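You operate a simulated robot arm through the tools that you are given. There is no shell and no other tool.

You run a simulated robot arm. Do the job below in one go: nothing can be reset, and whatever is moved stays where it is left.

TASK
Seat, clamp and lock the yellow casting, then fit the blue plug.
Fine: casting in the jig, plug right home in its mouth; leave the other plugs and castings.

It is judged by the outcome, as a careful person would: the job done as asked, and still so three seconds after it is handed in. It fails if anything else is knocked over, pushed out of place, dropped, spilled or broken.

THE ROBOT
A 7-joint arm with a two-finger parallel gripper, fixed in place. Base frame: the origin is on the floor under the middle of its stand, x ahead of it, y to its left, z up; the work surface is at about z = 0.82. Lengths are in m, angles in rad, forces in N, time in s.
With the tool pointing down near the work surface it reaches from about 0.1 to 0.66 m from the base axis. Its first joint turns from -1.152 to 1.152 rad. Payload 1.57 kg.
The TCP is the grasp point between the finger pads, 0.03 m short of the fingertips. In the tool frame z runs along the fingers and y along their closing line. The gripper opens to 0.08 m. The fingers are 0.017 m wide and 0.012 m thick; the gripper's body (0.04 by 0.082 m) begins 0.08 m behind the TCP.
Orientation is told as [roll, pitch, yaw] about the base's x, y, z axes, in that order, counted from this pose: with the fingers straight down and closing along the base's y, the tool's x points along the base's -x, its y along +y and its z along -z.

THE INTERFACE
- The arm moves only by the tool nudge_tool. Its argument "commands" is a list of rows, each a list of 7 numbers: the shift along the tool's x, y, z in units of 30 mm (1.0 is 30 mm), then the turn, a rotation vector about the tool's x, y, z in units of 6 degrees (1.0 is 6 degrees), then the closure, from 0 (fully open) to 1 (shut). In form: [[dx, dy, dz, rx, ry, rz, fingers], ...]. A call has 1 to 20 rows; each row shifts and turns the commanded pose from where the row before left it, along the tool's axes as they then stand. A call with a number of a shift or a turn outside -1 to 1 is refused whole. A row lasts 0.2 s, in which the tool goes at most 0.05 m and 0.15 rad; a call with a longer step from one row to the next is refused whole, and so is a gripper value outside its range. Where a pose cannot be reached the arm comes as near as it can. A force on the tool above 90 N (or 10 N above the force at the start of the call, whichever is more), or a blocked arm, ends the call early, and 0.2 s more pass. The fingers move at their own pace (about 0.072 m/s each) and stop on an object; they squeeze with about 27 N. The grip force told is the motor's: it shows also when the fingers shut on nothing. Time passes only in rows, and 0.2 s behind the last, so rows that do not move let the fingers close. The reply holds the time, the measured pose of the TCP, the force on the tool along the base axes, the opening and the grip force, in the units named above and with some noise, with the torque about the TCP (base axes, N m) and any sound that the robot's microphone picked up.
- Cameras (640 x 400 px; columns grow to the right, rows downward): "scene" is fixed at [0.0375, 0.4207, 1.4241]; the picture's right is [-0.90, -0.44, 0.00], its down [-0.25, 0.51, -0.82] and it looks along [0.36, -0.74, -0.57] (base axes); focal length 325 px, centre (320, 200). "wrist" rides on the gripper at [0.072, -0.007, -0.122] in the tool frame; the picture's right is [0.09, 1.00, 0.00], its down [-0.84, 0.08, -0.54] and it looks along [-0.54, 0.05, 0.84] (tool axes); focal length 238 px, centre (320, 200). There is no depth. A picture from a camera that has moved, and an enlarged one, comes with that camera's place and axes in the base frame and with its lens.
- snapshot(camera): a new picture of that camera. It takes no simulated time.
- close_up(camera, box): a new picture of the part [left, top, right, bottom] of that camera's present view, enlarged. It takes no simulated time.
- hand_in(): hands the job in; it is judged then, once.

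Places have to be worked out from the pictures, the camera data and where the tool is seen. Open the gripper and draw the arm clear of the work before you hand the job in, unless the task says otherwise.

The tools are called after "Emit:" as name(argument=value, ...) on one line, values as JSON. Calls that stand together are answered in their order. nudge_tool: Moves the arm, as the interface text tells. Its arguments: {"type":"object","properties":{"commands":{"type":"array","items":{"type":"array","items":{"type":"number"}}}},"required":["commands"]} The other tools are called the same way: snapshot (camera) takes a picture; close_up (camera, box) takes an enlarged picture of a part of a camera's view; hand_in () hands the job in.

At the start:

```text
time_s: 0.0
eef_pos: [0.3132, -0.0566, 1.1839]
tcp_rot: [0.0, 0.0, 0.0]
force: [0.2, 0.0, -0.7]
wrist_torque: [0.03, 0.0, -0.02]
grip_width: 0.0799
grip_force: 0.0
```

scene: 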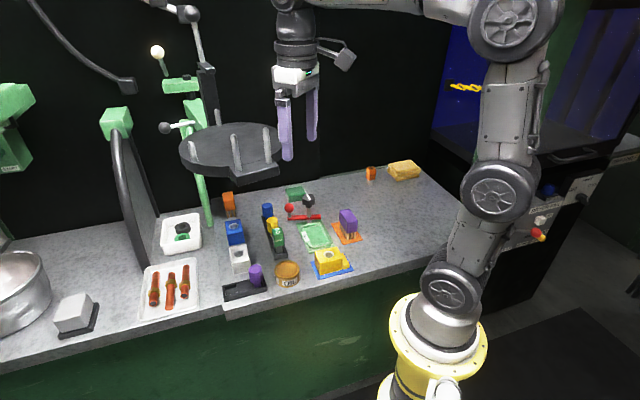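
wrist: 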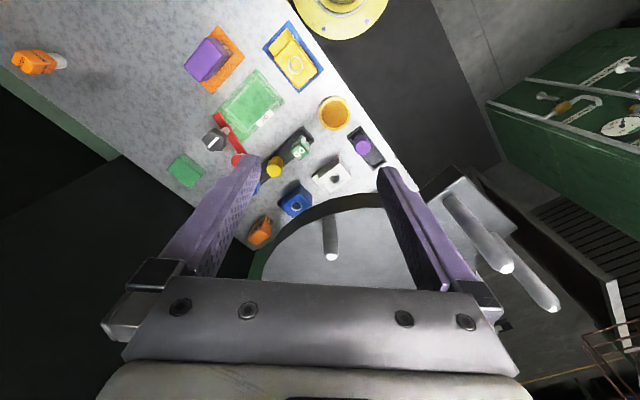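

I start by looking closer at the work area in both cameras to identify the jig, the castings and the plugs.

Emit:
close_up(camera="scene", box=[210, 170, 370, 300])

Emit:
close_up(camera="wrist", box=[160, 10, 400, 250])

Emit:
close_up(camera="scene", box=[270, 175, 370, 285])

```text
3.08 times, centred on (290, 235) of scene
camera zoom: at [0.0375, 0.4207, 1.4241], right [-0.9, -0.44, 0.0], down [-0.25, 0.51, -0.82], along [0.36, -0.74, -0.57], focal length 1000 px, centre (412, 92)
```

zoom: 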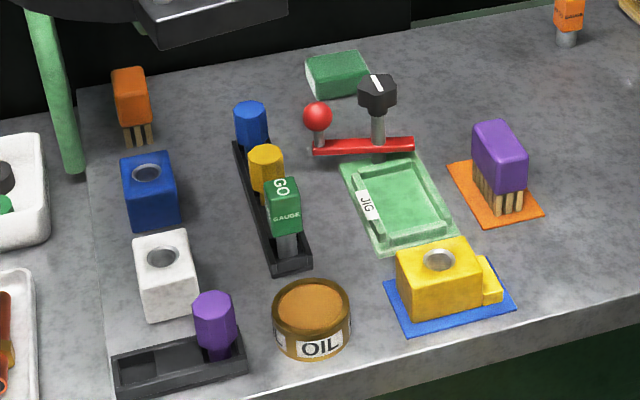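

```text
1.67 times, centred on (280, 130) of wrist
camera zoom: at [0.2409, -0.0648, 1.3068], right [-0.09, 1.0, 0.0], down [0.84, 0.08, 0.54], along [0.54, 0.05, -0.84], focal length 397 px, centre (387, 317)
```

zoom: 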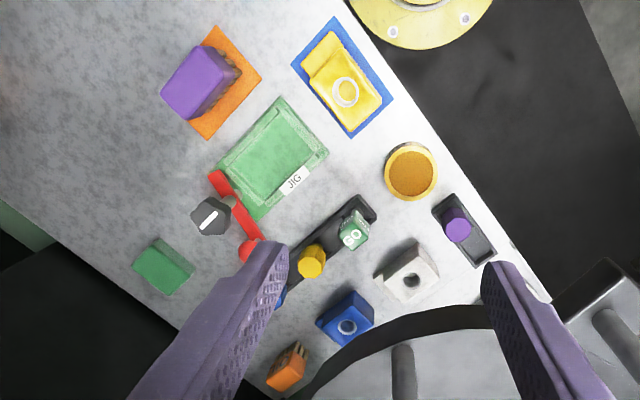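

```text
3.64 times, centred on (320, 230) of scene
camera zoom: at [0.0375, 0.4207, 1.4241], right [-0.9, -0.44, 0.0], down [-0.25, 0.51, -0.82], along [0.36, -0.74, -0.57], focal length 1182 px, centre (320, 91)
```

zoom: 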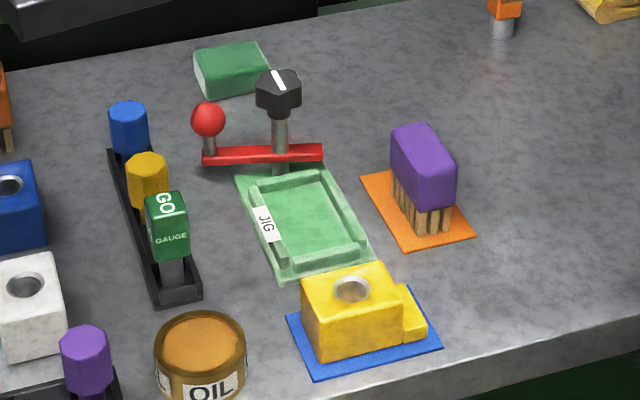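

The nest (green, labelled JIG) has a red swing bar and a black knob; the yellow casting sits on the blue mat with a lug on one side, and the blue plug stands at the end of the dark rack. I check the disc-like fixture near the gripper and the knob/clamp in detail before I move.

Emit:
close_up(camera="scene", box=[90, 30, 340, 230])

Emit:
close_up(camera="scene", box=[280, 180, 360, 230])

Emit:
close_up(camera="wrist", box=[240, 60, 440, 260])

```text
2.00 times, centred on (215, 130) of scene
camera zoom: at [0.0375, 0.4207, 1.4241], right [-0.9, -0.44, 0.0], down [-0.25, 0.51, -0.82], along [0.36, -0.74, -0.57], focal length 650 px, centre (530, 340)
```

zoom: 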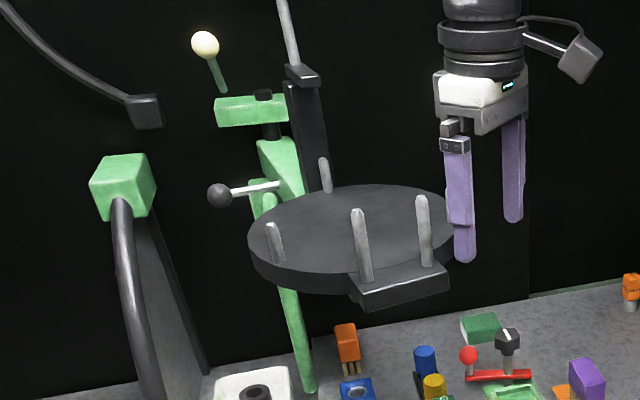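

```text
8.00 times, centred on (320, 205) of scene
camera zoom: at [0.0375, 0.4207, 1.4241], right [-0.9, -0.44, 0.0], down [-0.25, 0.51, -0.82], along [0.36, -0.74, -0.57], focal length 2600 px, centre (320, 160)
```

zoom: 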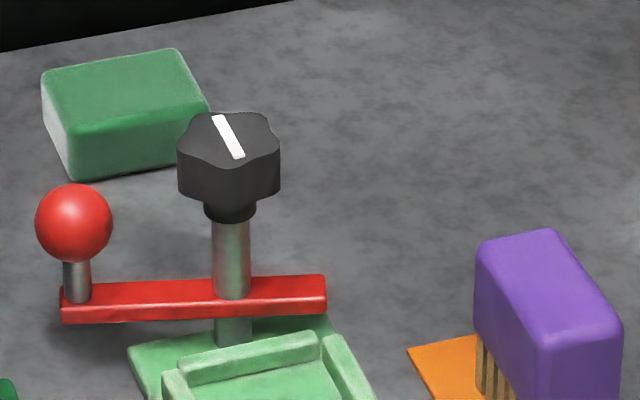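

```text
2.00 times, centred on (340, 160) of wrist
camera zoom: at [0.2409, -0.0648, 1.3068], right [-0.09, 1.0, 0.0], down [0.84, 0.08, 0.54], along [0.54, 0.05, -0.84], focal length 477 px, centre (280, 280)
```

zoom: 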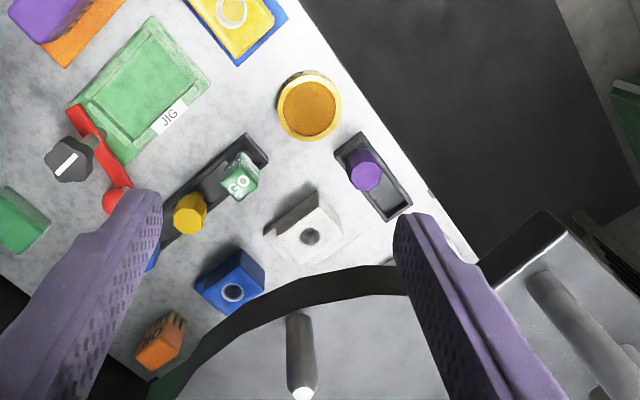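

The disc fixture hovers at roughly (0.41, 0.01, 1.17), very close to the gripper, so I first move away from it towards -y, then back and down a little to get an overhead look at the jig.

Emit:
nudge_tool(commands=[[0, -0.7, 0, 0, 0, 0, 0], [0.3, -0.9, 0, 0, 0, 0, 0], [0.6, -0.9, 0, 0, 0, 0, 0], [0.6, -0.9, 0.3, 0, 0, 0, 0], [0.6, -0.9, 0.5, 0, 0, 0, 0], [0.6, -0.4, 0.7, 0, 0, 0, 0], [0.4, 0, 0.7, 0, 0, 0, 0], [0, 0, 0.6, 0, 0, 0, 0]])

Emit:
snapshot(camera="wrist")

Emit:
snapshot(camera="scene")

```text
time_s: 1.8
eef_pos: [0.22, -0.1995, 1.1]
tcp_rot: [0.001, 0.0, 0.0]
force: [0.1, -0.2, 0.5]
wrist_torque: [-0.02, -0.02, 0.0]
grip_width: 0.08
grip_force: 0.1
```

```text
taken
camera wrist: at [0.1475, -0.2065, 1.223], right [-0.09, 1.0, 0.0], down [0.84, 0.08, 0.54], along [0.54, 0.05, -0.84], focal length 238 px, centre (320, 200)
```

wrist: 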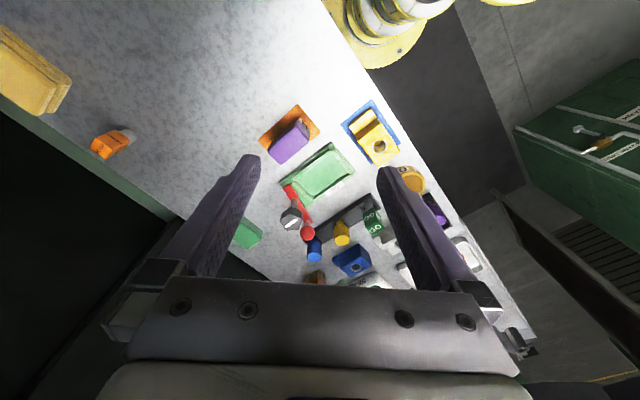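

```text
taken
```

scene: 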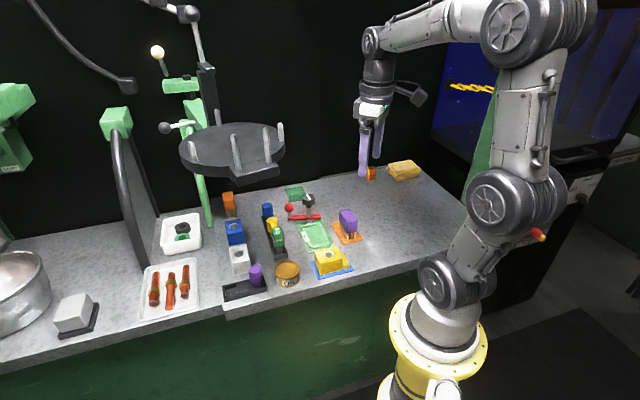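

The arm is clear of the disc now. I zoom the wrist view on the jig, casting and plug rack to measure them.

Emit:
close_up(camera="wrist", box=[265, 90, 415, 190])

Emit:
close_up(camera="wrist", box=[260, 160, 400, 280])

```text
4.00 times, centred on (340, 140) of wrist
camera zoom: at [0.1475, -0.2065, 1.223], right [-0.09, 1.0, 0.0], down [0.84, 0.08, 0.54], along [0.54, 0.05, -0.84], focal length 953 px, centre (240, 440)
```

zoom: 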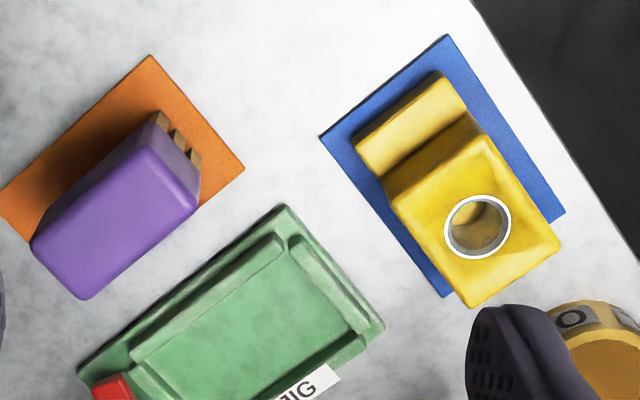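

```text
3.33 times, centred on (330, 220) of wrist
camera zoom: at [0.1475, -0.2065, 1.223], right [-0.09, 1.0, 0.0], down [0.84, 0.08, 0.54], along [0.54, 0.05, -0.84], focal length 794 px, centre (287, 133)
```

zoom: 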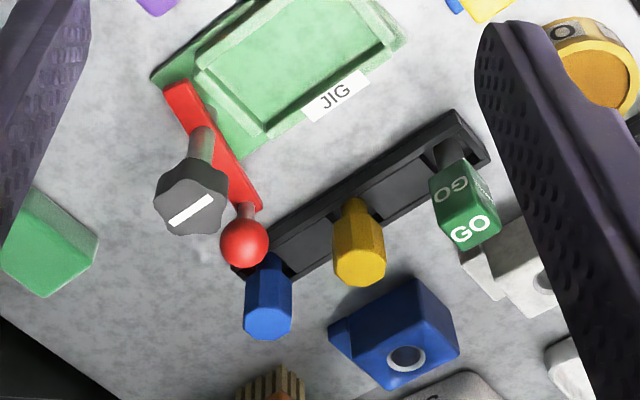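

The casting mouth triangulates to about (0.268, -0.104, 0.869), with its lug pointing to base (-x,-y); the jig's clamp post and knob are at about (0.390, -0.231) and the ball of the red bar at (0.438, -0.205, 0.887). I go straight down 12 cm over free space for a closer, better-resolved look.

Emit:
nudge_tool(commands=[[0, 0, 0.8, 0, 0, 0, 0], [0, 0, 0.9, 0, 0, 0, 0], [0, 0, 0.9, 0, 0, 0, 0], [0, 0, 0.8, 0, 0, 0, 0], [0, 0, 0.4, 0, 0, 0, 0]])

Emit:
snapshot(camera="wrist")

Emit:
close_up(camera="wrist", box=[250, 120, 390, 260])

Emit:
close_up(camera="wrist", box=[300, 40, 440, 140])

```text
time_s: 3.0
eef_pos: [0.2191, -0.1978, 0.9871]
tcp_rot: [-0.001, -0.001, 0.001]
force: [1.3, 0.4, 0.2]
wrist_torque: [-0.01, -0.01, 0.0]
grip_width: 0.0801
grip_force: 0.0
```

```text
taken
camera wrist: at [0.1478, -0.2064, 1.1089], right [-0.09, 1.0, 0.0], down [0.84, 0.08, 0.54], along [0.54, 0.05, -0.84], focal length 238 px, centre (320, 200)
```

wrist: 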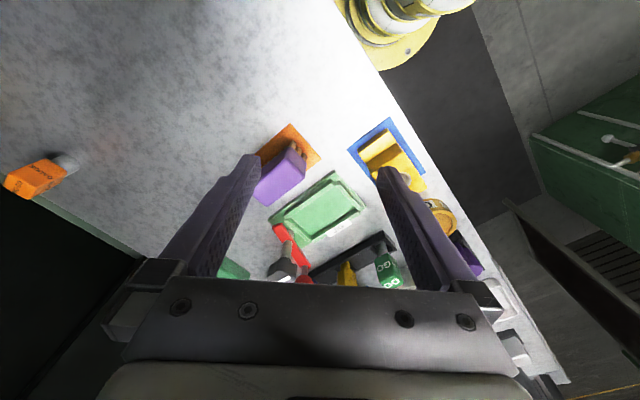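

```text
2.86 times, centred on (320, 190) of wrist
camera zoom: at [0.1478, -0.2064, 1.1089], right [-0.09, 1.0, 0.0], down [0.84, 0.08, 0.54], along [0.54, 0.05, -0.84], focal length 681 px, centre (320, 229)
```

zoom: 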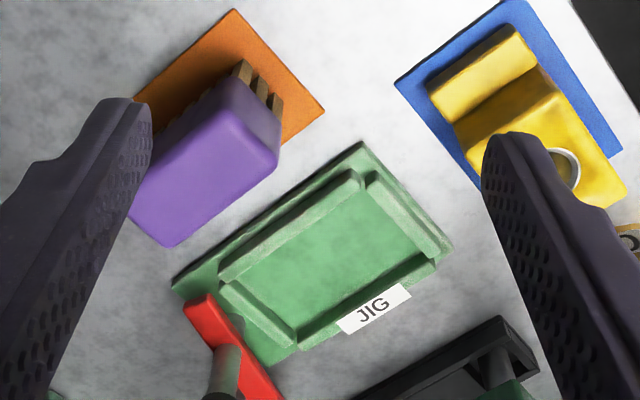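

```text
4.00 times, centred on (370, 90) of wrist
camera zoom: at [0.1478, -0.2064, 1.1089], right [-0.09, 1.0, 0.0], down [0.84, 0.08, 0.54], along [0.54, 0.05, -0.84], focal length 953 px, centre (120, 640)
```

zoom: 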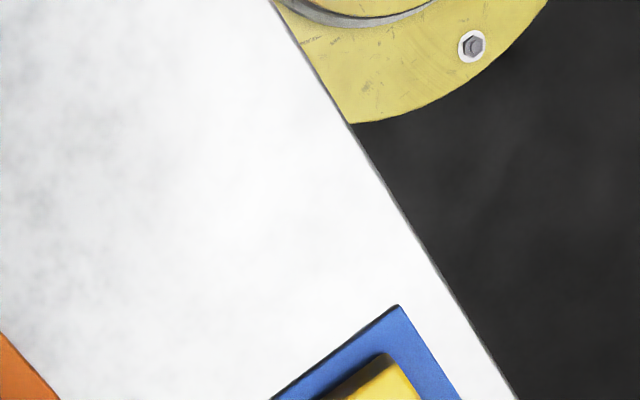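

The nest has four low rails with gaps at the corners. I take tighter enlargements of the nest and of the casting from here to measure edges.

Emit:
close_up(camera="wrist", box=[265, 165, 375, 250])

Emit:
close_up(camera="wrist", box=[340, 110, 440, 200])

Emit:
close_up(camera="scene", box=[280, 210, 360, 280])

```text
4.71 times, centred on (320, 208) of wrist
camera zoom: at [0.1478, -0.2064, 1.1089], right [-0.09, 1.0, 0.0], down [0.84, 0.08, 0.54], along [0.54, 0.05, -0.84], focal length 1122 px, centre (320, 165)
```

zoom: 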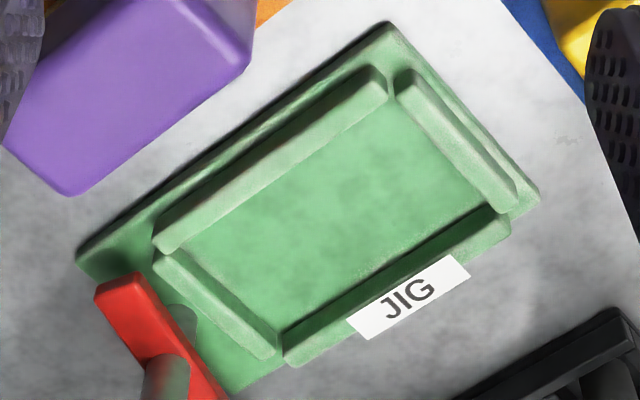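

```text
4.44 times, centred on (390, 155) of wrist
camera zoom: at [0.1478, -0.2064, 1.1089], right [-0.09, 1.0, 0.0], down [0.84, 0.08, 0.54], along [0.54, 0.05, -0.84], focal length 1059 px, centre (9, 400)
```

zoom: 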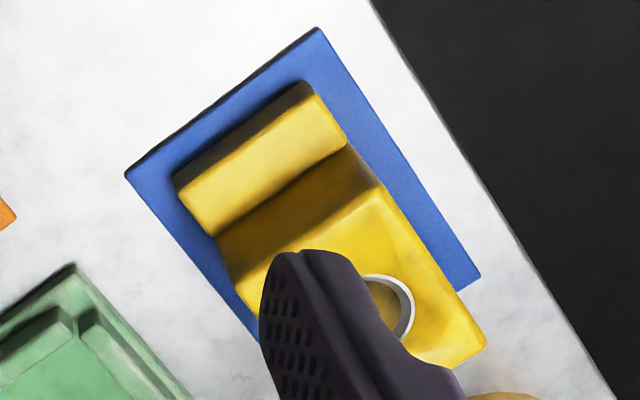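

```text
5.71 times, centred on (320, 245) of scene
camera zoom: at [0.0375, 0.4207, 1.4241], right [-0.9, -0.44, 0.0], down [-0.25, 0.51, -0.82], along [0.36, -0.74, -0.57], focal length 1857 px, centre (320, -57)
```

zoom: 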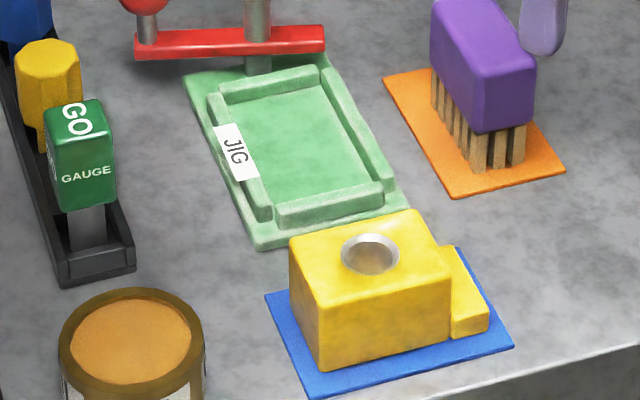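

From the pictures: the nest opening is centred near (0.349, -0.184) with its long axis at -45° toward the clamp post, about 86 x 54 mm; the casting is about 77 x 43 mm, axis at 45°, so it must turn +90° so the lug faces the post and the bar's toe can bear on it. I move above the casting and yaw the tool to -45° so the fingers close across its width.

Emit:
nudge_tool(commands=[[-0.5, 0.9, 0, 0, 0, 0, 0], [-0.5, 0.9, 0, 0, 0, 0, 0], [-0.4, 0.9, 0, 0, 0, 0, 0], [-0.2, 0.45, 0, 0, 0, 0, 0], [0, 0, 0, 0, 0, 1, 0], [0, 0, 0, 0, 0, 1, 0], [0, 0, 0, 0, 0, 1, 0], [0, 0, 0, 0, 0, 1, 0], [0, 0, 0, 0, 0, 1, 0], [0, 0, 0, 0, 0, 1, 0], [0, 0, 0, 0, 0, 1, 0], [0, 0, 0, 0, 0, 0.5, 0], [0, 0, 0, 0, 0, 0, 0]])

Emit:
snapshot(camera="wrist")

Emit:
snapshot(camera="scene")

```text
time_s: 5.8
eef_pos: [0.2674, -0.1049, 0.9861]
tcp_rot: [0.0, -0.002, -0.787]
force: [0.3, 0.6, -1.1]
wrist_torque: [-0.02, -0.03, 0.01]
grip_width: 0.08
grip_force: 0.0
```

```text
taken
camera wrist: at [0.2125, -0.0591, 1.109], right [0.64, 0.77, 0.0], down [0.65, -0.54, 0.54], along [0.42, -0.35, -0.84], focal length 238 px, centre (320, 200)
```

wrist: 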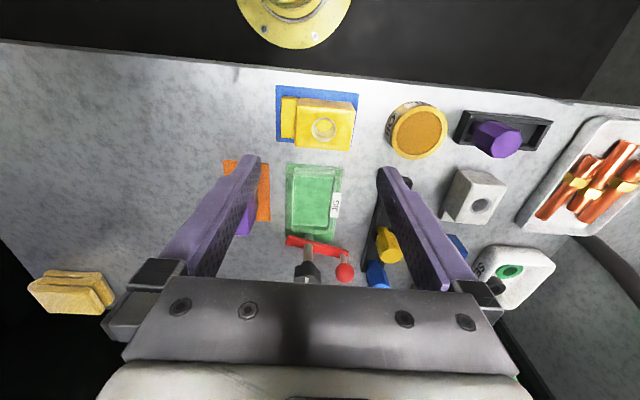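

```text
taken
```

scene: 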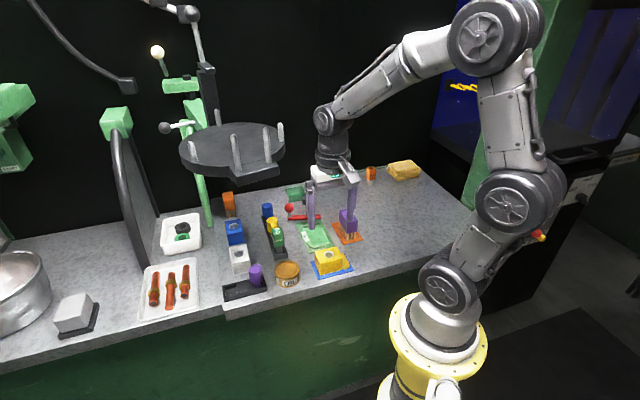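

The casting edges now look square to the tool. I zoom to refine the casting's centre, angle, and the nest.

Emit:
close_up(camera="wrist", box=[265, 75, 365, 160])

Emit:
close_up(camera="wrist", box=[265, 155, 405, 290])

```text
4.71 times, centred on (315, 118) of wrist
camera zoom: at [0.2125, -0.0591, 1.109], right [0.64, 0.77, 0.0], down [0.65, -0.54, 0.54], along [0.42, -0.35, -0.84], focal length 1122 px, centre (344, 588)
```

zoom: 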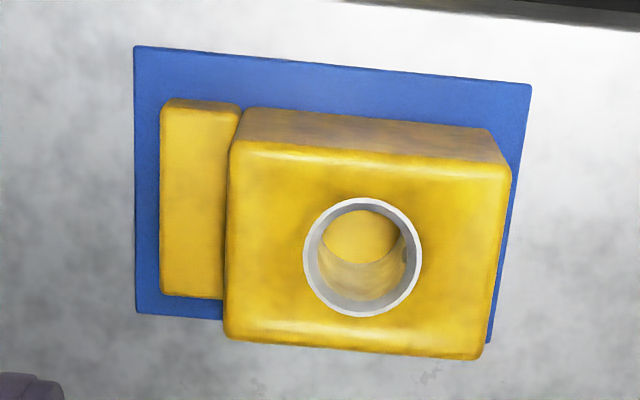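

```text
2.96 times, centred on (335, 222) of wrist
camera zoom: at [0.2125, -0.0591, 1.109], right [0.64, 0.77, 0.0], down [0.65, -0.54, 0.54], along [0.42, -0.35, -0.84], focal length 706 px, centre (276, 133)
```

zoom: 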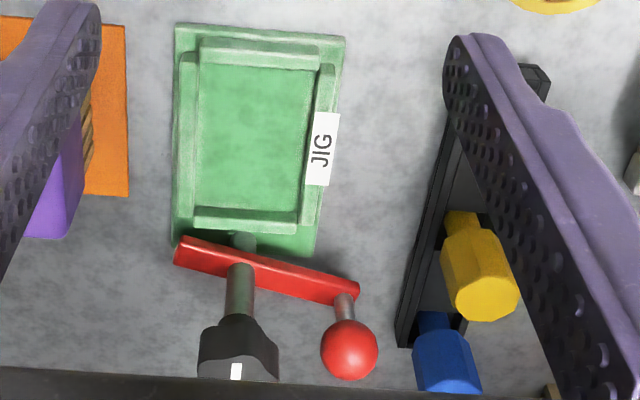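

Refined: mouth centre at about (0.269, -0.101), casting square to the 45° axes, width about 43 mm, total length about 75 mm. At yaw -45° the fingers would close along the length, so I lower to z≈0.93 and turn on to yaw -135°, which closes across the width and lets me place at yaw -45°.

Emit:
nudge_tool(commands=[[0.05, 0.12, 0.6, 0, 0, 0, 0], [0, 0, 0.6, 0, 0, 0, 0], [0, 0, 0.6, 0, 0, 0, 0], [0, 0, 0, 0, 0, 1, 0], [0, 0, 0, 0, 0, 1, 0], [0, 0, 0, 0, 0, 1, 0], [0, 0, 0, 0, 0, 1, 0], [0, 0, 0, 0, 0, 1, 0], [0, 0, 0, 0, 0, 1, 0], [0, 0, 0, 0, 0, 1, 0], [0, 0, 0, 0, 0, 1, 0], [0, 0, 0, 0, 0, 1, 0], [0, 0, 0, 0, 0, 1, 0], [0, 0, 0, 0, 0, 1, 0], [0, 0, 0, 0, 0, 1, 0], [0, 0, 0, 0, 0, 1, 0], [0, 0, 0, 0, 0, 1, 0], [0, 0, 0, 0, 0, 1, 0]])

Emit:
snapshot(camera="wrist")

Emit:
snapshot(camera="scene")

```text
time_s: 9.6
eef_pos: [0.2691, -0.1003, 0.932]
tcp_rot: [0.0, 0.0, -2.357]
force: [0.1, 0.1, 0.2]
wrist_torque: [0.0, 0.0, -0.02]
grip_width: 0.0798
grip_force: 0.0
```

```text
taken
camera wrist: at [0.3156, -0.0459, 1.0546], right [0.77, -0.64, 0.0], down [-0.54, -0.65, 0.54], along [-0.35, -0.42, -0.84], focal length 238 px, centre (320, 200)
```

wrist: 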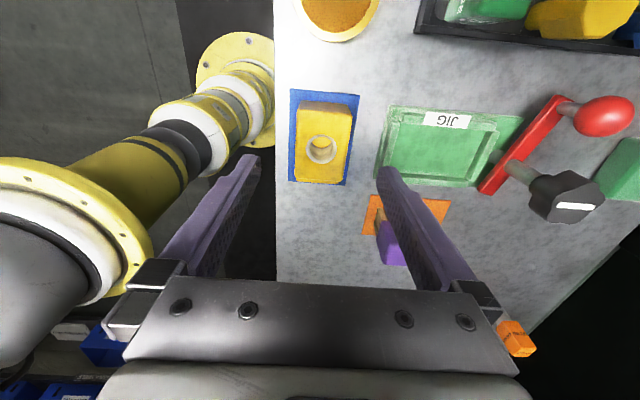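

```text
taken
```

scene: 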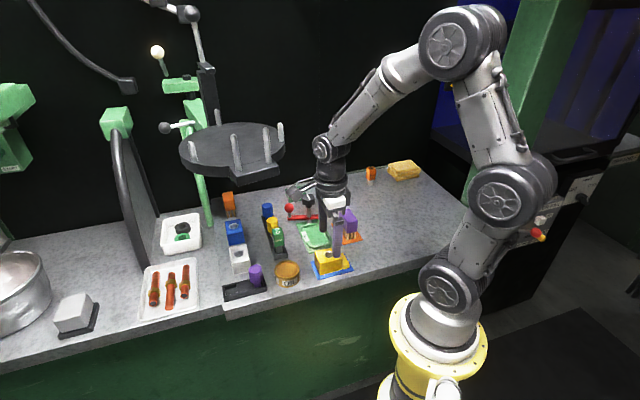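

Yaw -135° is reachable and the mouth sits almost exactly on the tool axis. I zoom once to verify centring before I descend.

Emit:
close_up(camera="wrist", box=[270, 80, 380, 200])

Emit:
close_up(camera="scene", box=[290, 190, 370, 290])

```text
3.33 times, centred on (325, 140) of wrist
camera zoom: at [0.3156, -0.0459, 1.0546], right [0.77, -0.64, 0.0], down [-0.54, -0.65, 0.54], along [-0.35, -0.42, -0.84], focal length 794 px, centre (303, 400)
```

zoom: 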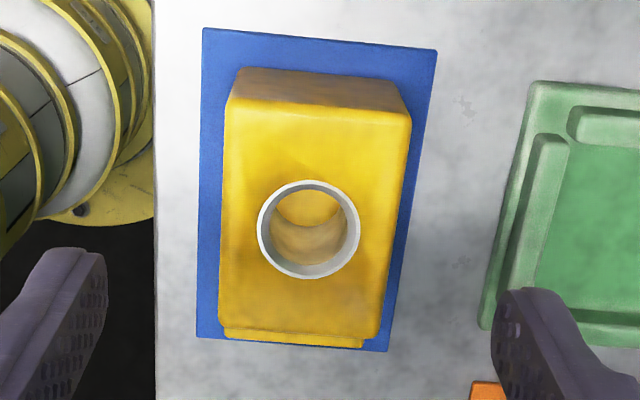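

```text
4.00 times, centred on (330, 240) of scene
camera zoom: at [0.0375, 0.4207, 1.4241], right [-0.9, -0.44, 0.0], down [-0.25, 0.51, -0.82], along [0.36, -0.74, -0.57], focal length 1300 px, centre (280, 40)
```

zoom: 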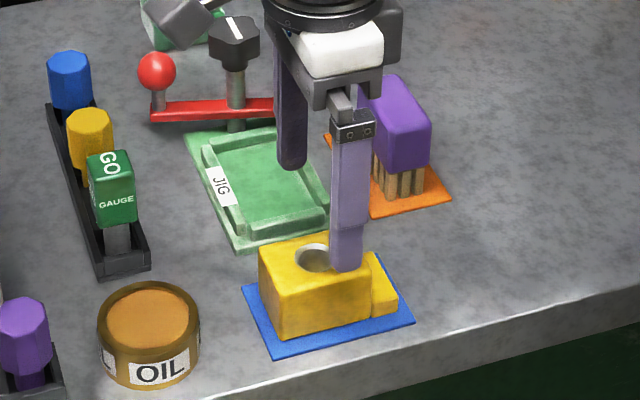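

Mouth is within 2 mm of the tool axis and the block is 42-43 mm wide. I descend to TCP z≈0.870 (tips about 18 mm above the mat, high enough to clear the nest rails later) and close.

Emit:
nudge_tool(commands=[[0.07, 0.02, 0.7, 0, 0, 0, 0], [0, 0, 0.7, 0, 0, 0, 0], [0, 0, 0.5, 0, 0, 0, 0], [0, 0, 0.17, 0, 0, 0, 0], [0, 0, 0, 0, 0, 0, 0]])

Emit:
close_up(camera="scene", box=[290, 190, 370, 290])

Emit:
close_up(camera="wrist", box=[220, 100, 420, 250])

```text
time_s: 10.8
eef_pos: [0.2708, -0.0987, 0.8696]
tcp_rot: [0.0, -0.001, -2.356]
force: [-0.7, -0.3, -0.2]
wrist_torque: [0.0, -0.03, -0.03]
grip_width: 0.0801
grip_force: 0.0
```

```text
4.00 times, centred on (330, 240) of scene
camera zoom: at [0.0375, 0.4207, 1.4241], right [-0.9, -0.44, 0.0], down [-0.25, 0.51, -0.82], along [0.36, -0.74, -0.57], focal length 1300 px, centre (280, 40)
```

zoom: 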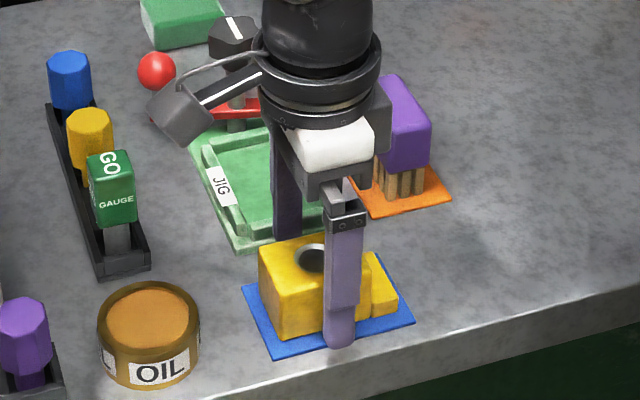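

```text
2.67 times, centred on (320, 175) of wrist
camera zoom: at [0.3174, -0.0443, 0.9926], right [0.77, -0.64, 0.0], down [-0.54, -0.65, 0.54], along [-0.35, -0.42, -0.84], focal length 636 px, centre (320, 267)
```

zoom: 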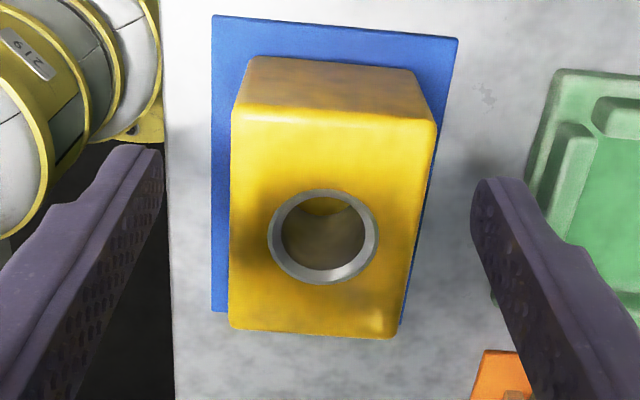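

The fingers straddle the block evenly at mid-length. I close the gripper and hold.

Emit:
nudge_tool(commands=[[0, 0, 0, 0, 0, 0, 0.4], [0, 0, 0, 0, 0, 0, 0.7], [0, 0, 0, 0, 0, 0, 1], [0, 0, 0, 0, 0, 0, 1]])

Emit:
close_up(camera="wrist", box=[220, 100, 420, 250])

```text
time_s: 11.8
eef_pos: [0.2714, -0.0981, 0.8699]
tcp_rot: [0.0, 0.0, -2.356]
force: [1.1, -1.5, 0.6]
wrist_torque: [0.05, -0.08, -0.06]
grip_width: 0.0435
grip_force: 26.8
```

```text
2.67 times, centred on (320, 175) of wrist
camera zoom: at [0.3175, -0.0444, 0.9929], right [0.77, -0.64, 0.0], down [-0.54, -0.65, 0.54], along [-0.35, -0.42, -0.84], focal length 636 px, centre (320, 267)
```

zoom: 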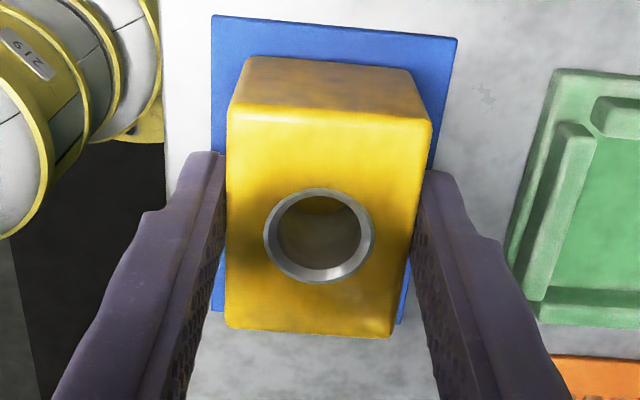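

Gripped at 43.5 mm with the mouth within 1 mm of the tool axis. I lift 6.5 cm and rotate +90° in place to yaw -45°.

Emit:
nudge_tool(commands=[[0, 0, -0.3, 0, 0, 0, 1], [0, 0, -0.6, 0, 0, 0, 1], [0, 0, -0.7, 0, 0, 0, 1], [0, 0, -0.6, 0, 0, 0, 1], [0, 0, 0, 0, 0, -0.6, 1], [0, 0, 0, 0, 0, -1, 1], [0, 0, 0, 0, 0, -1, 1], [0, 0, 0, 0, 0, -1, 1], [0, 0, 0, 0, 0, -1, 1], [0, 0, 0, 0, 0, -1, 1], [0, 0, 0, 0, 0, -1, 1], [0, 0, 0, 0, 0, -1, 1], [0, 0, 0, 0, 0, -1, 1], [0, 0, 0, 0, 0, -1, 1], [0, 0, 0, 0, 0, -1, 1], [0, 0, 0, 0, 0, -1, 1], [0, 0, 0, 0, 0, -1, 1], [0, 0, 0, 0, 0, -1, 1], [0, 0, 0, 0, 0, -1, 1], [0, 0, 0, 0, 0, -0.4, 1]])

Emit:
snapshot(camera="wrist")

Emit:
snapshot(camera="scene")

```text
time_s: 16.0
eef_pos: [0.2703, -0.0978, 0.9367]
tcp_rot: [0.001, -0.002, -0.784]
force: [-0.1, 0.0, -1.4]
wrist_torque: [0.04, -0.01, 0.01]
grip_width: 0.0435
grip_force: 27.0
```

```text
taken
camera wrist: at [0.2151, -0.0536, 1.0588], right [0.64, 0.77, 0.0], down [0.65, -0.54, 0.54], along [0.42, -0.35, -0.84], focal length 238 px, centre (320, 200)
```

wrist: 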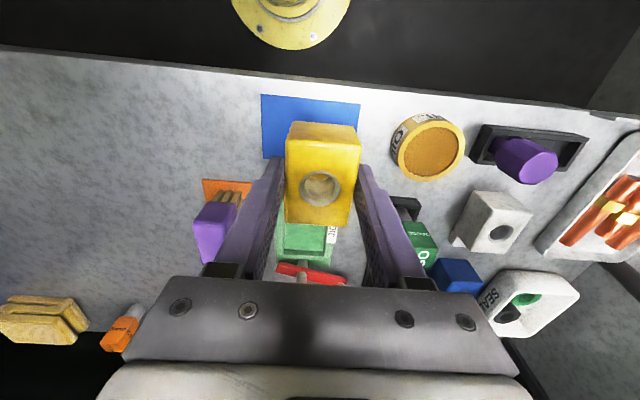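

```text
taken
```

scene: 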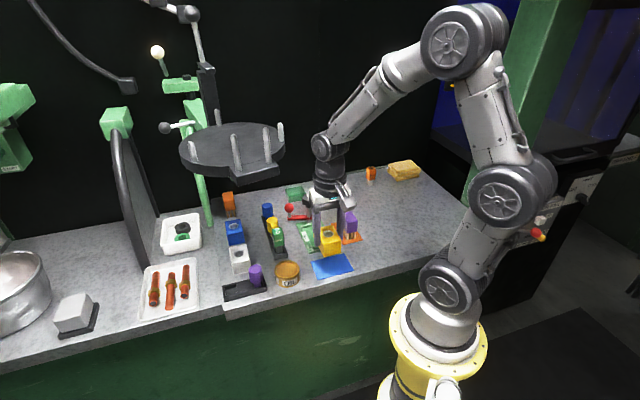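

Casting is held level with the lug now toward the post side. I carry it over the nest, stopping about 8 mm short of the final spot (toward the robot) to stay clear of the knob.

Emit:
nudge_tool(commands=[[-0.5, -0.1, 0, 0, 0, 0, 1], [-0.8, -0.1, 0, 0, 0, 0, 1], [-0.8, -0.07, 0, 0, 0, 0, 1], [-0.8, 0, 0, 0, 0, 0, 1], [-0.5, 0, 0, 0, 0, 0, 1], [0, 0, 0, 0, 0, 0, 1]])

Emit:
snapshot(camera="wrist")

Emit:
close_up(camera="scene", box=[270, 170, 370, 280])

Emit:
close_up(camera="wrist", box=[240, 90, 400, 290])

```text
time_s: 17.4
eef_pos: [0.3369, -0.1765, 0.9354]
tcp_rot: [0.0, 0.0, -0.784]
force: [0.3, -0.1, -1.8]
wrist_torque: [0.02, 0.02, -0.03]
grip_width: 0.0437
grip_force: 26.6
```

```text
taken
camera wrist: at [0.2818, -0.1324, 1.0591], right [0.64, 0.77, 0.0], down [0.65, -0.54, 0.54], along [0.42, -0.35, -0.84], focal length 238 px, centre (320, 200)
```

wrist: 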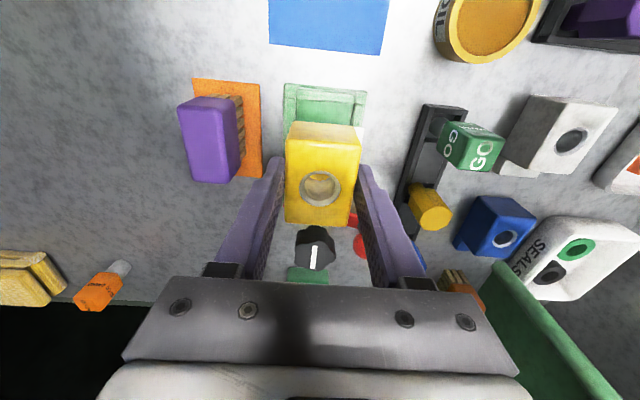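

```text
3.64 times, centred on (320, 225) of scene
camera zoom: at [0.0375, 0.4206, 1.4241], right [-0.9, -0.44, 0.0], down [-0.25, 0.51, -0.82], along [0.36, -0.74, -0.57], focal length 1182 px, centre (320, 109)
```

zoom: 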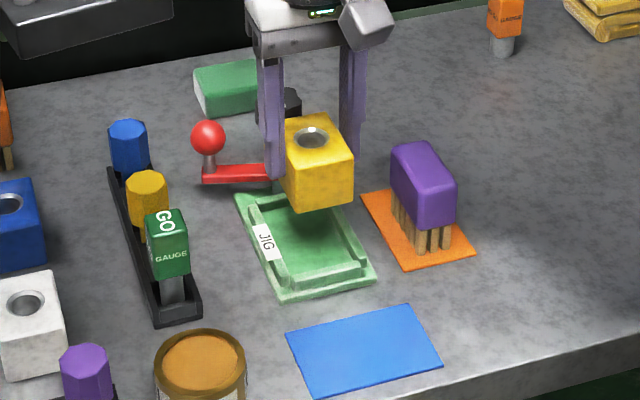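

```text
2.00 times, centred on (320, 190) of wrist
camera zoom: at [0.2818, -0.1324, 1.0591], right [0.64, 0.77, 0.0], down [0.65, -0.54, 0.54], along [0.42, -0.35, -0.84], focal length 477 px, centre (320, 220)
```

zoom: 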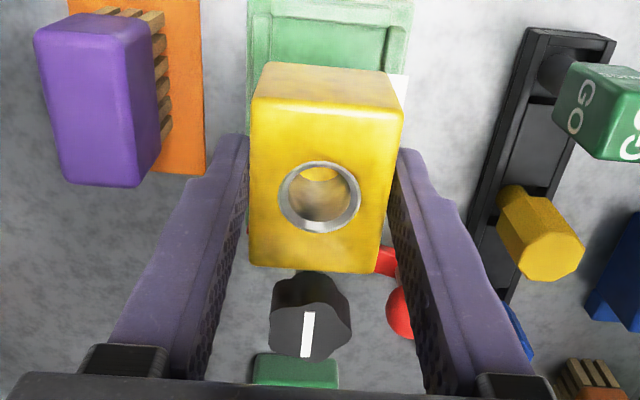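

TCP is at jig coordinates about 7 mm short along the axis and centred to 1 mm across. I lower until the casting's underside is just above the rails, then look again.

Emit:
nudge_tool(commands=[[0, 0, 0.5, 0, 0, 0, 1], [0, 0, 0.5, 0, 0, 0, 1], [0, 0.02, 0.4, 0, 0, 0, 1], [-0.1, 0, 0.1, 0, 0, 0, 1], [-0.1, 0, 0, 0, 0, 0, 1], [0, 0, 0, 0, 0, 0, 1]])

Emit:
close_up(camera="scene", box=[280, 190, 360, 270])

Emit:
close_up(camera="wrist", box=[240, 90, 400, 290])

```text
time_s: 18.8
eef_pos: [0.3429, -0.1794, 0.8908]
tcp_rot: [0.0, -0.001, -0.785]
force: [0.4, 0.4, -2.6]
wrist_torque: [-0.01, 0.03, -0.01]
grip_width: 0.0436
grip_force: 27.2
```

```text
5.00 times, centred on (320, 230) of scene
camera zoom: at [0.0375, 0.4206, 1.4241], right [-0.9, -0.44, 0.0], down [-0.25, 0.51, -0.82], along [0.36, -0.74, -0.57], focal length 1625 px, centre (320, 50)
```

zoom: 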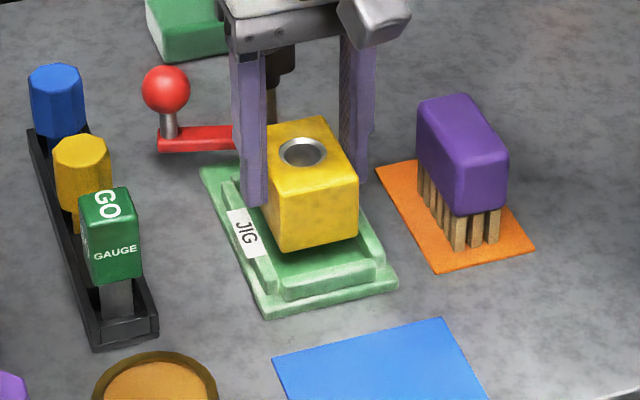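

```text
2.00 times, centred on (320, 190) of wrist
camera zoom: at [0.2871, -0.1356, 1.0142], right [0.64, 0.77, 0.0], down [0.65, -0.54, 0.54], along [0.42, -0.35, -0.84], focal length 477 px, centre (320, 220)
```

zoom: 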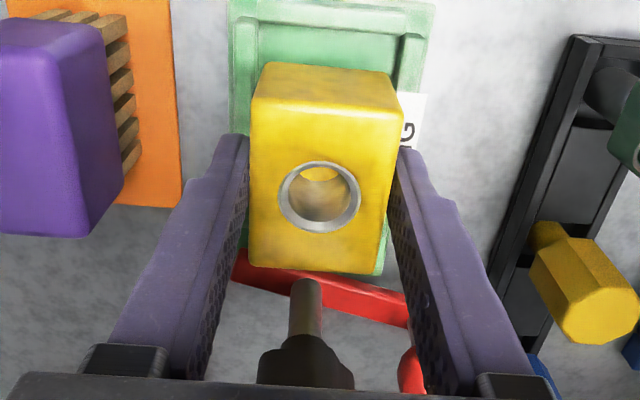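

Centred within 1-2 mm both ways with several mm clearance to all rails. I lower gently, watching the force for contact with the nest floor.

Emit:
nudge_tool(commands=[[0, 0, 0.2, 0, 0, 0, 1], [0, 0, 0.15, 0, 0, 0, 1], [0, 0, 0.1, 0, 0, 0, 1], [0, 0, 0, 0, 0, 0, 1]])

Emit:
close_up(camera="scene", box=[280, 190, 360, 270])

```text
time_s: 19.8
eef_pos: [0.344, -0.1805, 0.8791]
tcp_rot: [0.001, -0.004, -0.784]
force: [-1.8, 0.3, 12.3]
wrist_torque: [-0.48, -0.41, -0.01]
grip_width: 0.0439
grip_force: 27.0
```

```text
5.00 times, centred on (320, 230) of scene
camera zoom: at [0.0373, 0.4208, 1.424], right [-0.9, -0.44, 0.0], down [-0.25, 0.51, -0.82], along [0.36, -0.74, -0.57], focal length 1625 px, centre (320, 50)
```

zoom: 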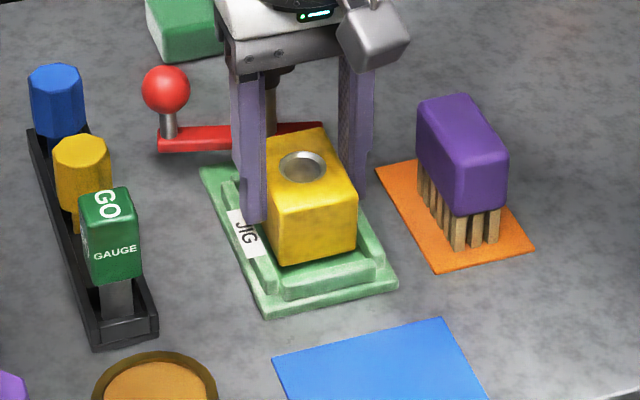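

Contact at 12 N while about 5 mm higher than I expected, and the torque puts the contact at the lug end (+45 mm toward the post). I look closely before pressing further.

Emit:
close_up(camera="wrist", box=[260, 100, 380, 250])

Emit:
close_up(camera="scene", box=[300, 205, 345, 250])

```text
2.67 times, centred on (320, 175) of wrist
camera zoom: at [0.2873, -0.1356, 1.0012], right [0.64, 0.77, 0.0], down [0.64, -0.54, 0.55], along [0.42, -0.35, -0.84], focal length 636 px, centre (320, 267)
```

zoom: 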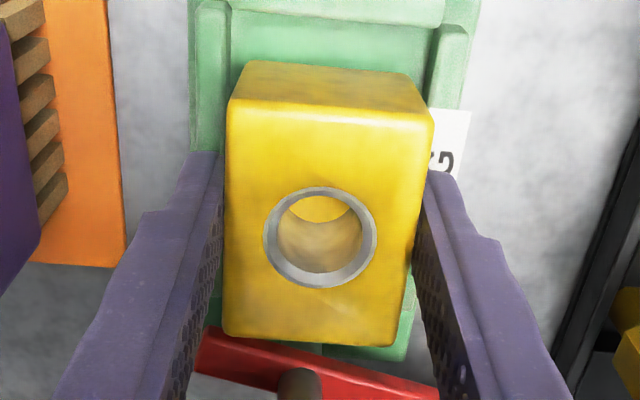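

```text
8.89 times, centred on (322, 228) of scene
camera zoom: at [0.0373, 0.4208, 1.424], right [-0.9, -0.44, 0.0], down [-0.25, 0.51, -0.82], along [0.36, -0.74, -0.57], focal length 2889 px, centre (298, -44)
```

zoom: 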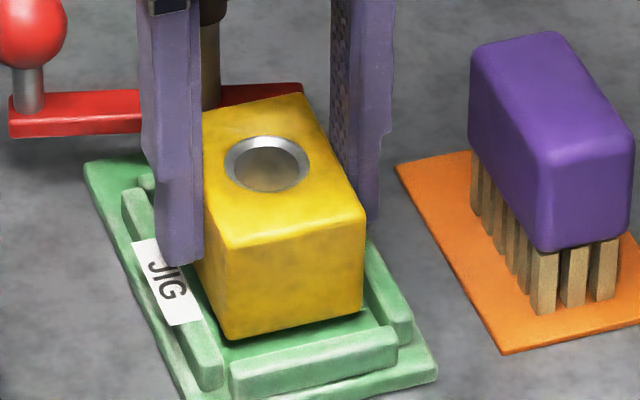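

The torque indicates the lug end is landing on the post-side rail: I biased it too far toward the post. I raise 6 mm, back off about 5.5 mm away from the post to centre it in the nest, and lower again.

Emit:
nudge_tool(commands=[[0, 0, -0.2, 0, 0, 0, 1], [0, 0, 0, 0, 0, 0, 1], [0.18, 0, 0, 0, 0, 0, 1], [0, 0, 0, 0, 0, 0, 1], [0, 0, 0.1, 0, 0, 0, 1], [0, 0, 0.1, 0, 0, 0, 1], [0, 0, 0.05, 0, 0, 0, 1], [0, 0, 0, 0, 0, 0, 1]])

Emit:
close_up(camera="scene", box=[300, 205, 345, 250])

Emit:
close_up(camera="wrist", box=[260, 100, 380, 250])

```text
time_s: 21.6
eef_pos: [0.3386, -0.1767, 0.8768]
tcp_rot: [0.0, 0.001, -0.786]
force: [0.3, 0.6, -2.3]
wrist_torque: [0.03, 0.0, 0.0]
grip_width: 0.0435
grip_force: 26.3
```

```text
8.89 times, centred on (322, 228) of scene
camera zoom: at [0.0375, 0.4206, 1.4241], right [-0.9, -0.44, 0.0], down [-0.25, 0.51, -0.82], along [0.36, -0.74, -0.57], focal length 2889 px, centre (298, -44)
```

zoom: 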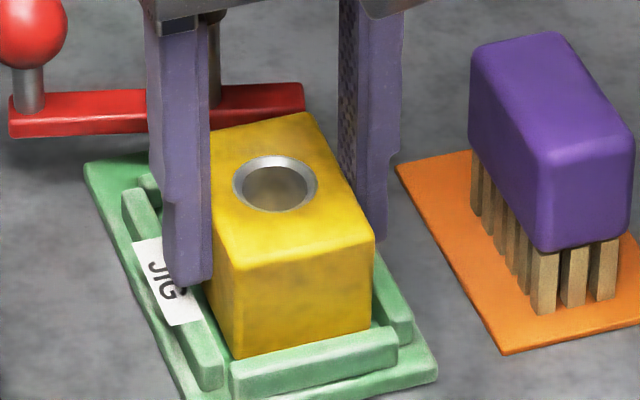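

```text
2.67 times, centred on (320, 175) of wrist
camera zoom: at [0.2829, -0.1315, 0.9988], right [0.64, 0.77, 0.0], down [0.65, -0.54, 0.54], along [0.42, -0.35, -0.84], focal length 636 px, centre (320, 267)
```

zoom: 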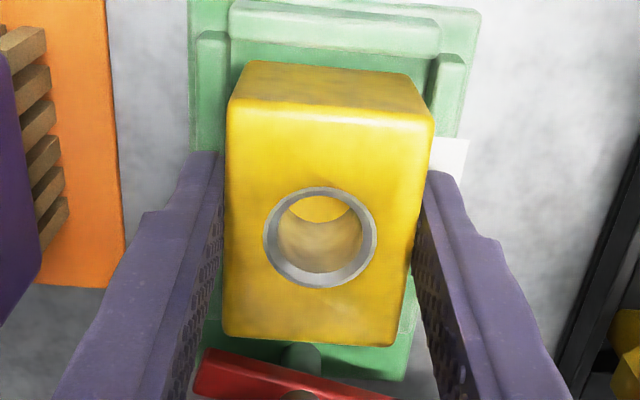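

No contact now even 2 mm below the earlier touch height, so the lug has cleared the rail. I shift about 1 mm back to even the end gaps and continue lowering in small steps.

Emit:
nudge_tool(commands=[[-0.04, 0, 0, 0, 0, 0, 1], [0, 0, 0.05, 0, 0, 0, 1], [0, 0, 0.04, 0, 0, 0, 1], [0, 0, 0, 0, 0, 0, 1]])

```text
time_s: 22.6
eef_pos: [0.338, -0.1759, 0.8731]
tcp_rot: [0.0, 0.001, -0.785]
force: [-1.7, 0.3, 1.2]
wrist_torque: [0.07, 0.05, 0.05]
grip_width: 0.0435
grip_force: 27.1
```

Force has just begun to change (-2.3 → +1.2 N). I lower another millimetre or two to confirm floor contact.

Emit:
nudge_tool(commands=[[0, 0, 0.04, 0, 0, 0, 1], [0, 0, 0.03, 0, 0, 0, 1], [0, 0, 0, 0, 0, 0, 1]])

Emit:
close_up(camera="scene", box=[300, 205, 345, 250])

Emit:
close_up(camera="wrist", box=[260, 100, 380, 250])

```text
time_s: 23.4
eef_pos: [0.3388, -0.1769, 0.8719]
tcp_rot: [0.002, -0.002, -0.787]
force: [-0.4, 4.7, 13.1]
wrist_torque: [0.46, 0.38, -0.05]
grip_width: 0.0439
grip_force: 27.2
```

```text
8.89 times, centred on (322, 228) of scene
camera zoom: at [0.0374, 0.4208, 1.424], right [-0.9, -0.44, 0.0], down [-0.25, 0.51, -0.82], along [0.36, -0.74, -0.57], focal length 2889 px, centre (298, -44)
```

zoom: 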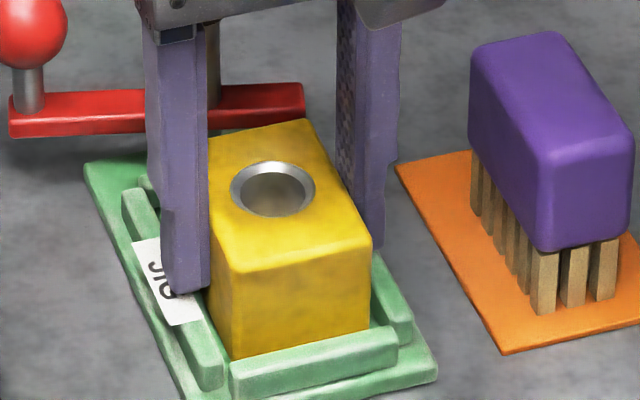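

```text
2.67 times, centred on (320, 175) of wrist
camera zoom: at [0.2838, -0.1322, 0.9946], right [0.64, 0.77, 0.0], down [0.65, -0.54, 0.54], along [0.42, -0.35, -0.84], focal length 636 px, centre (320, 267)
```

zoom: 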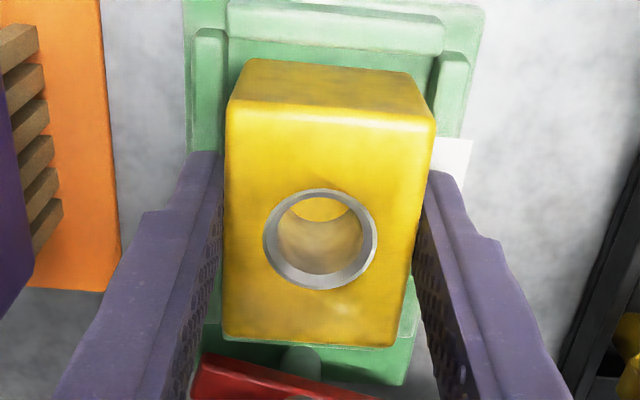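

Contact again at 13 N but now 7 mm below the rail-top height, at the near end of the block, so the casting is on the nest floor. I release the gripper and rise straight up to check how it sits.

Emit:
nudge_tool(commands=[[0, 0, -0.03, 0, 0, 0, 1], [0, 0, 0, 0, 0, 0, 0.45], [0, 0, 0, 0, 0, 0, 0.3], [0, 0, 0, 0, 0, 0, 0.1], [0, 0, 0, 0, 0, 0, 0.1]])

Emit:
close_up(camera="scene", box=[300, 205, 345, 250])

Emit:
close_up(camera="wrist", box=[260, 100, 380, 250])

```text
time_s: 24.6
eef_pos: [0.3396, -0.1769, 0.8721]
tcp_rot: [0.0, -0.001, -0.786]
force: [0.0, 0.3, -0.1]
wrist_torque: [0.0, 0.0, -0.02]
grip_width: 0.0719
grip_force: 0.1
```

```text
8.89 times, centred on (322, 228) of scene
camera zoom: at [0.0375, 0.4207, 1.4241], right [-0.9, -0.44, 0.0], down [-0.25, 0.51, -0.82], along [0.36, -0.74, -0.57], focal length 2889 px, centre (298, -44)
```

zoom: 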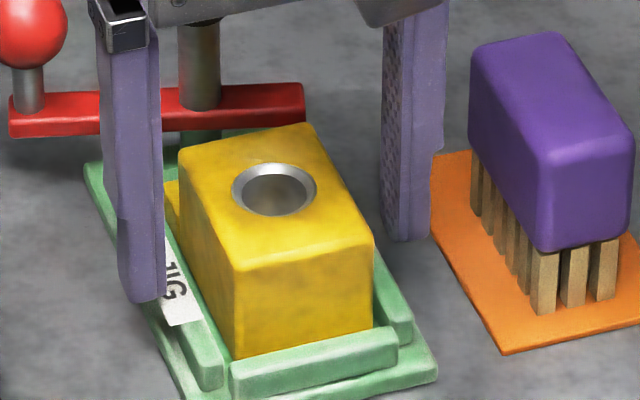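

```text
2.67 times, centred on (320, 175) of wrist
camera zoom: at [0.2837, -0.1327, 0.9951], right [0.64, 0.77, 0.0], down [0.65, -0.54, 0.54], along [0.42, -0.35, -0.84], focal length 636 px, centre (320, 267)
```

zoom: 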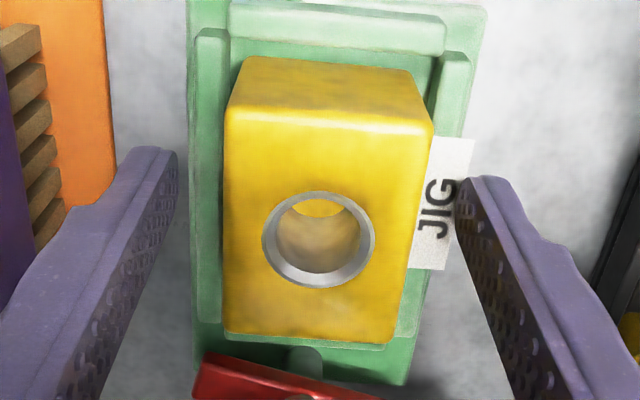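

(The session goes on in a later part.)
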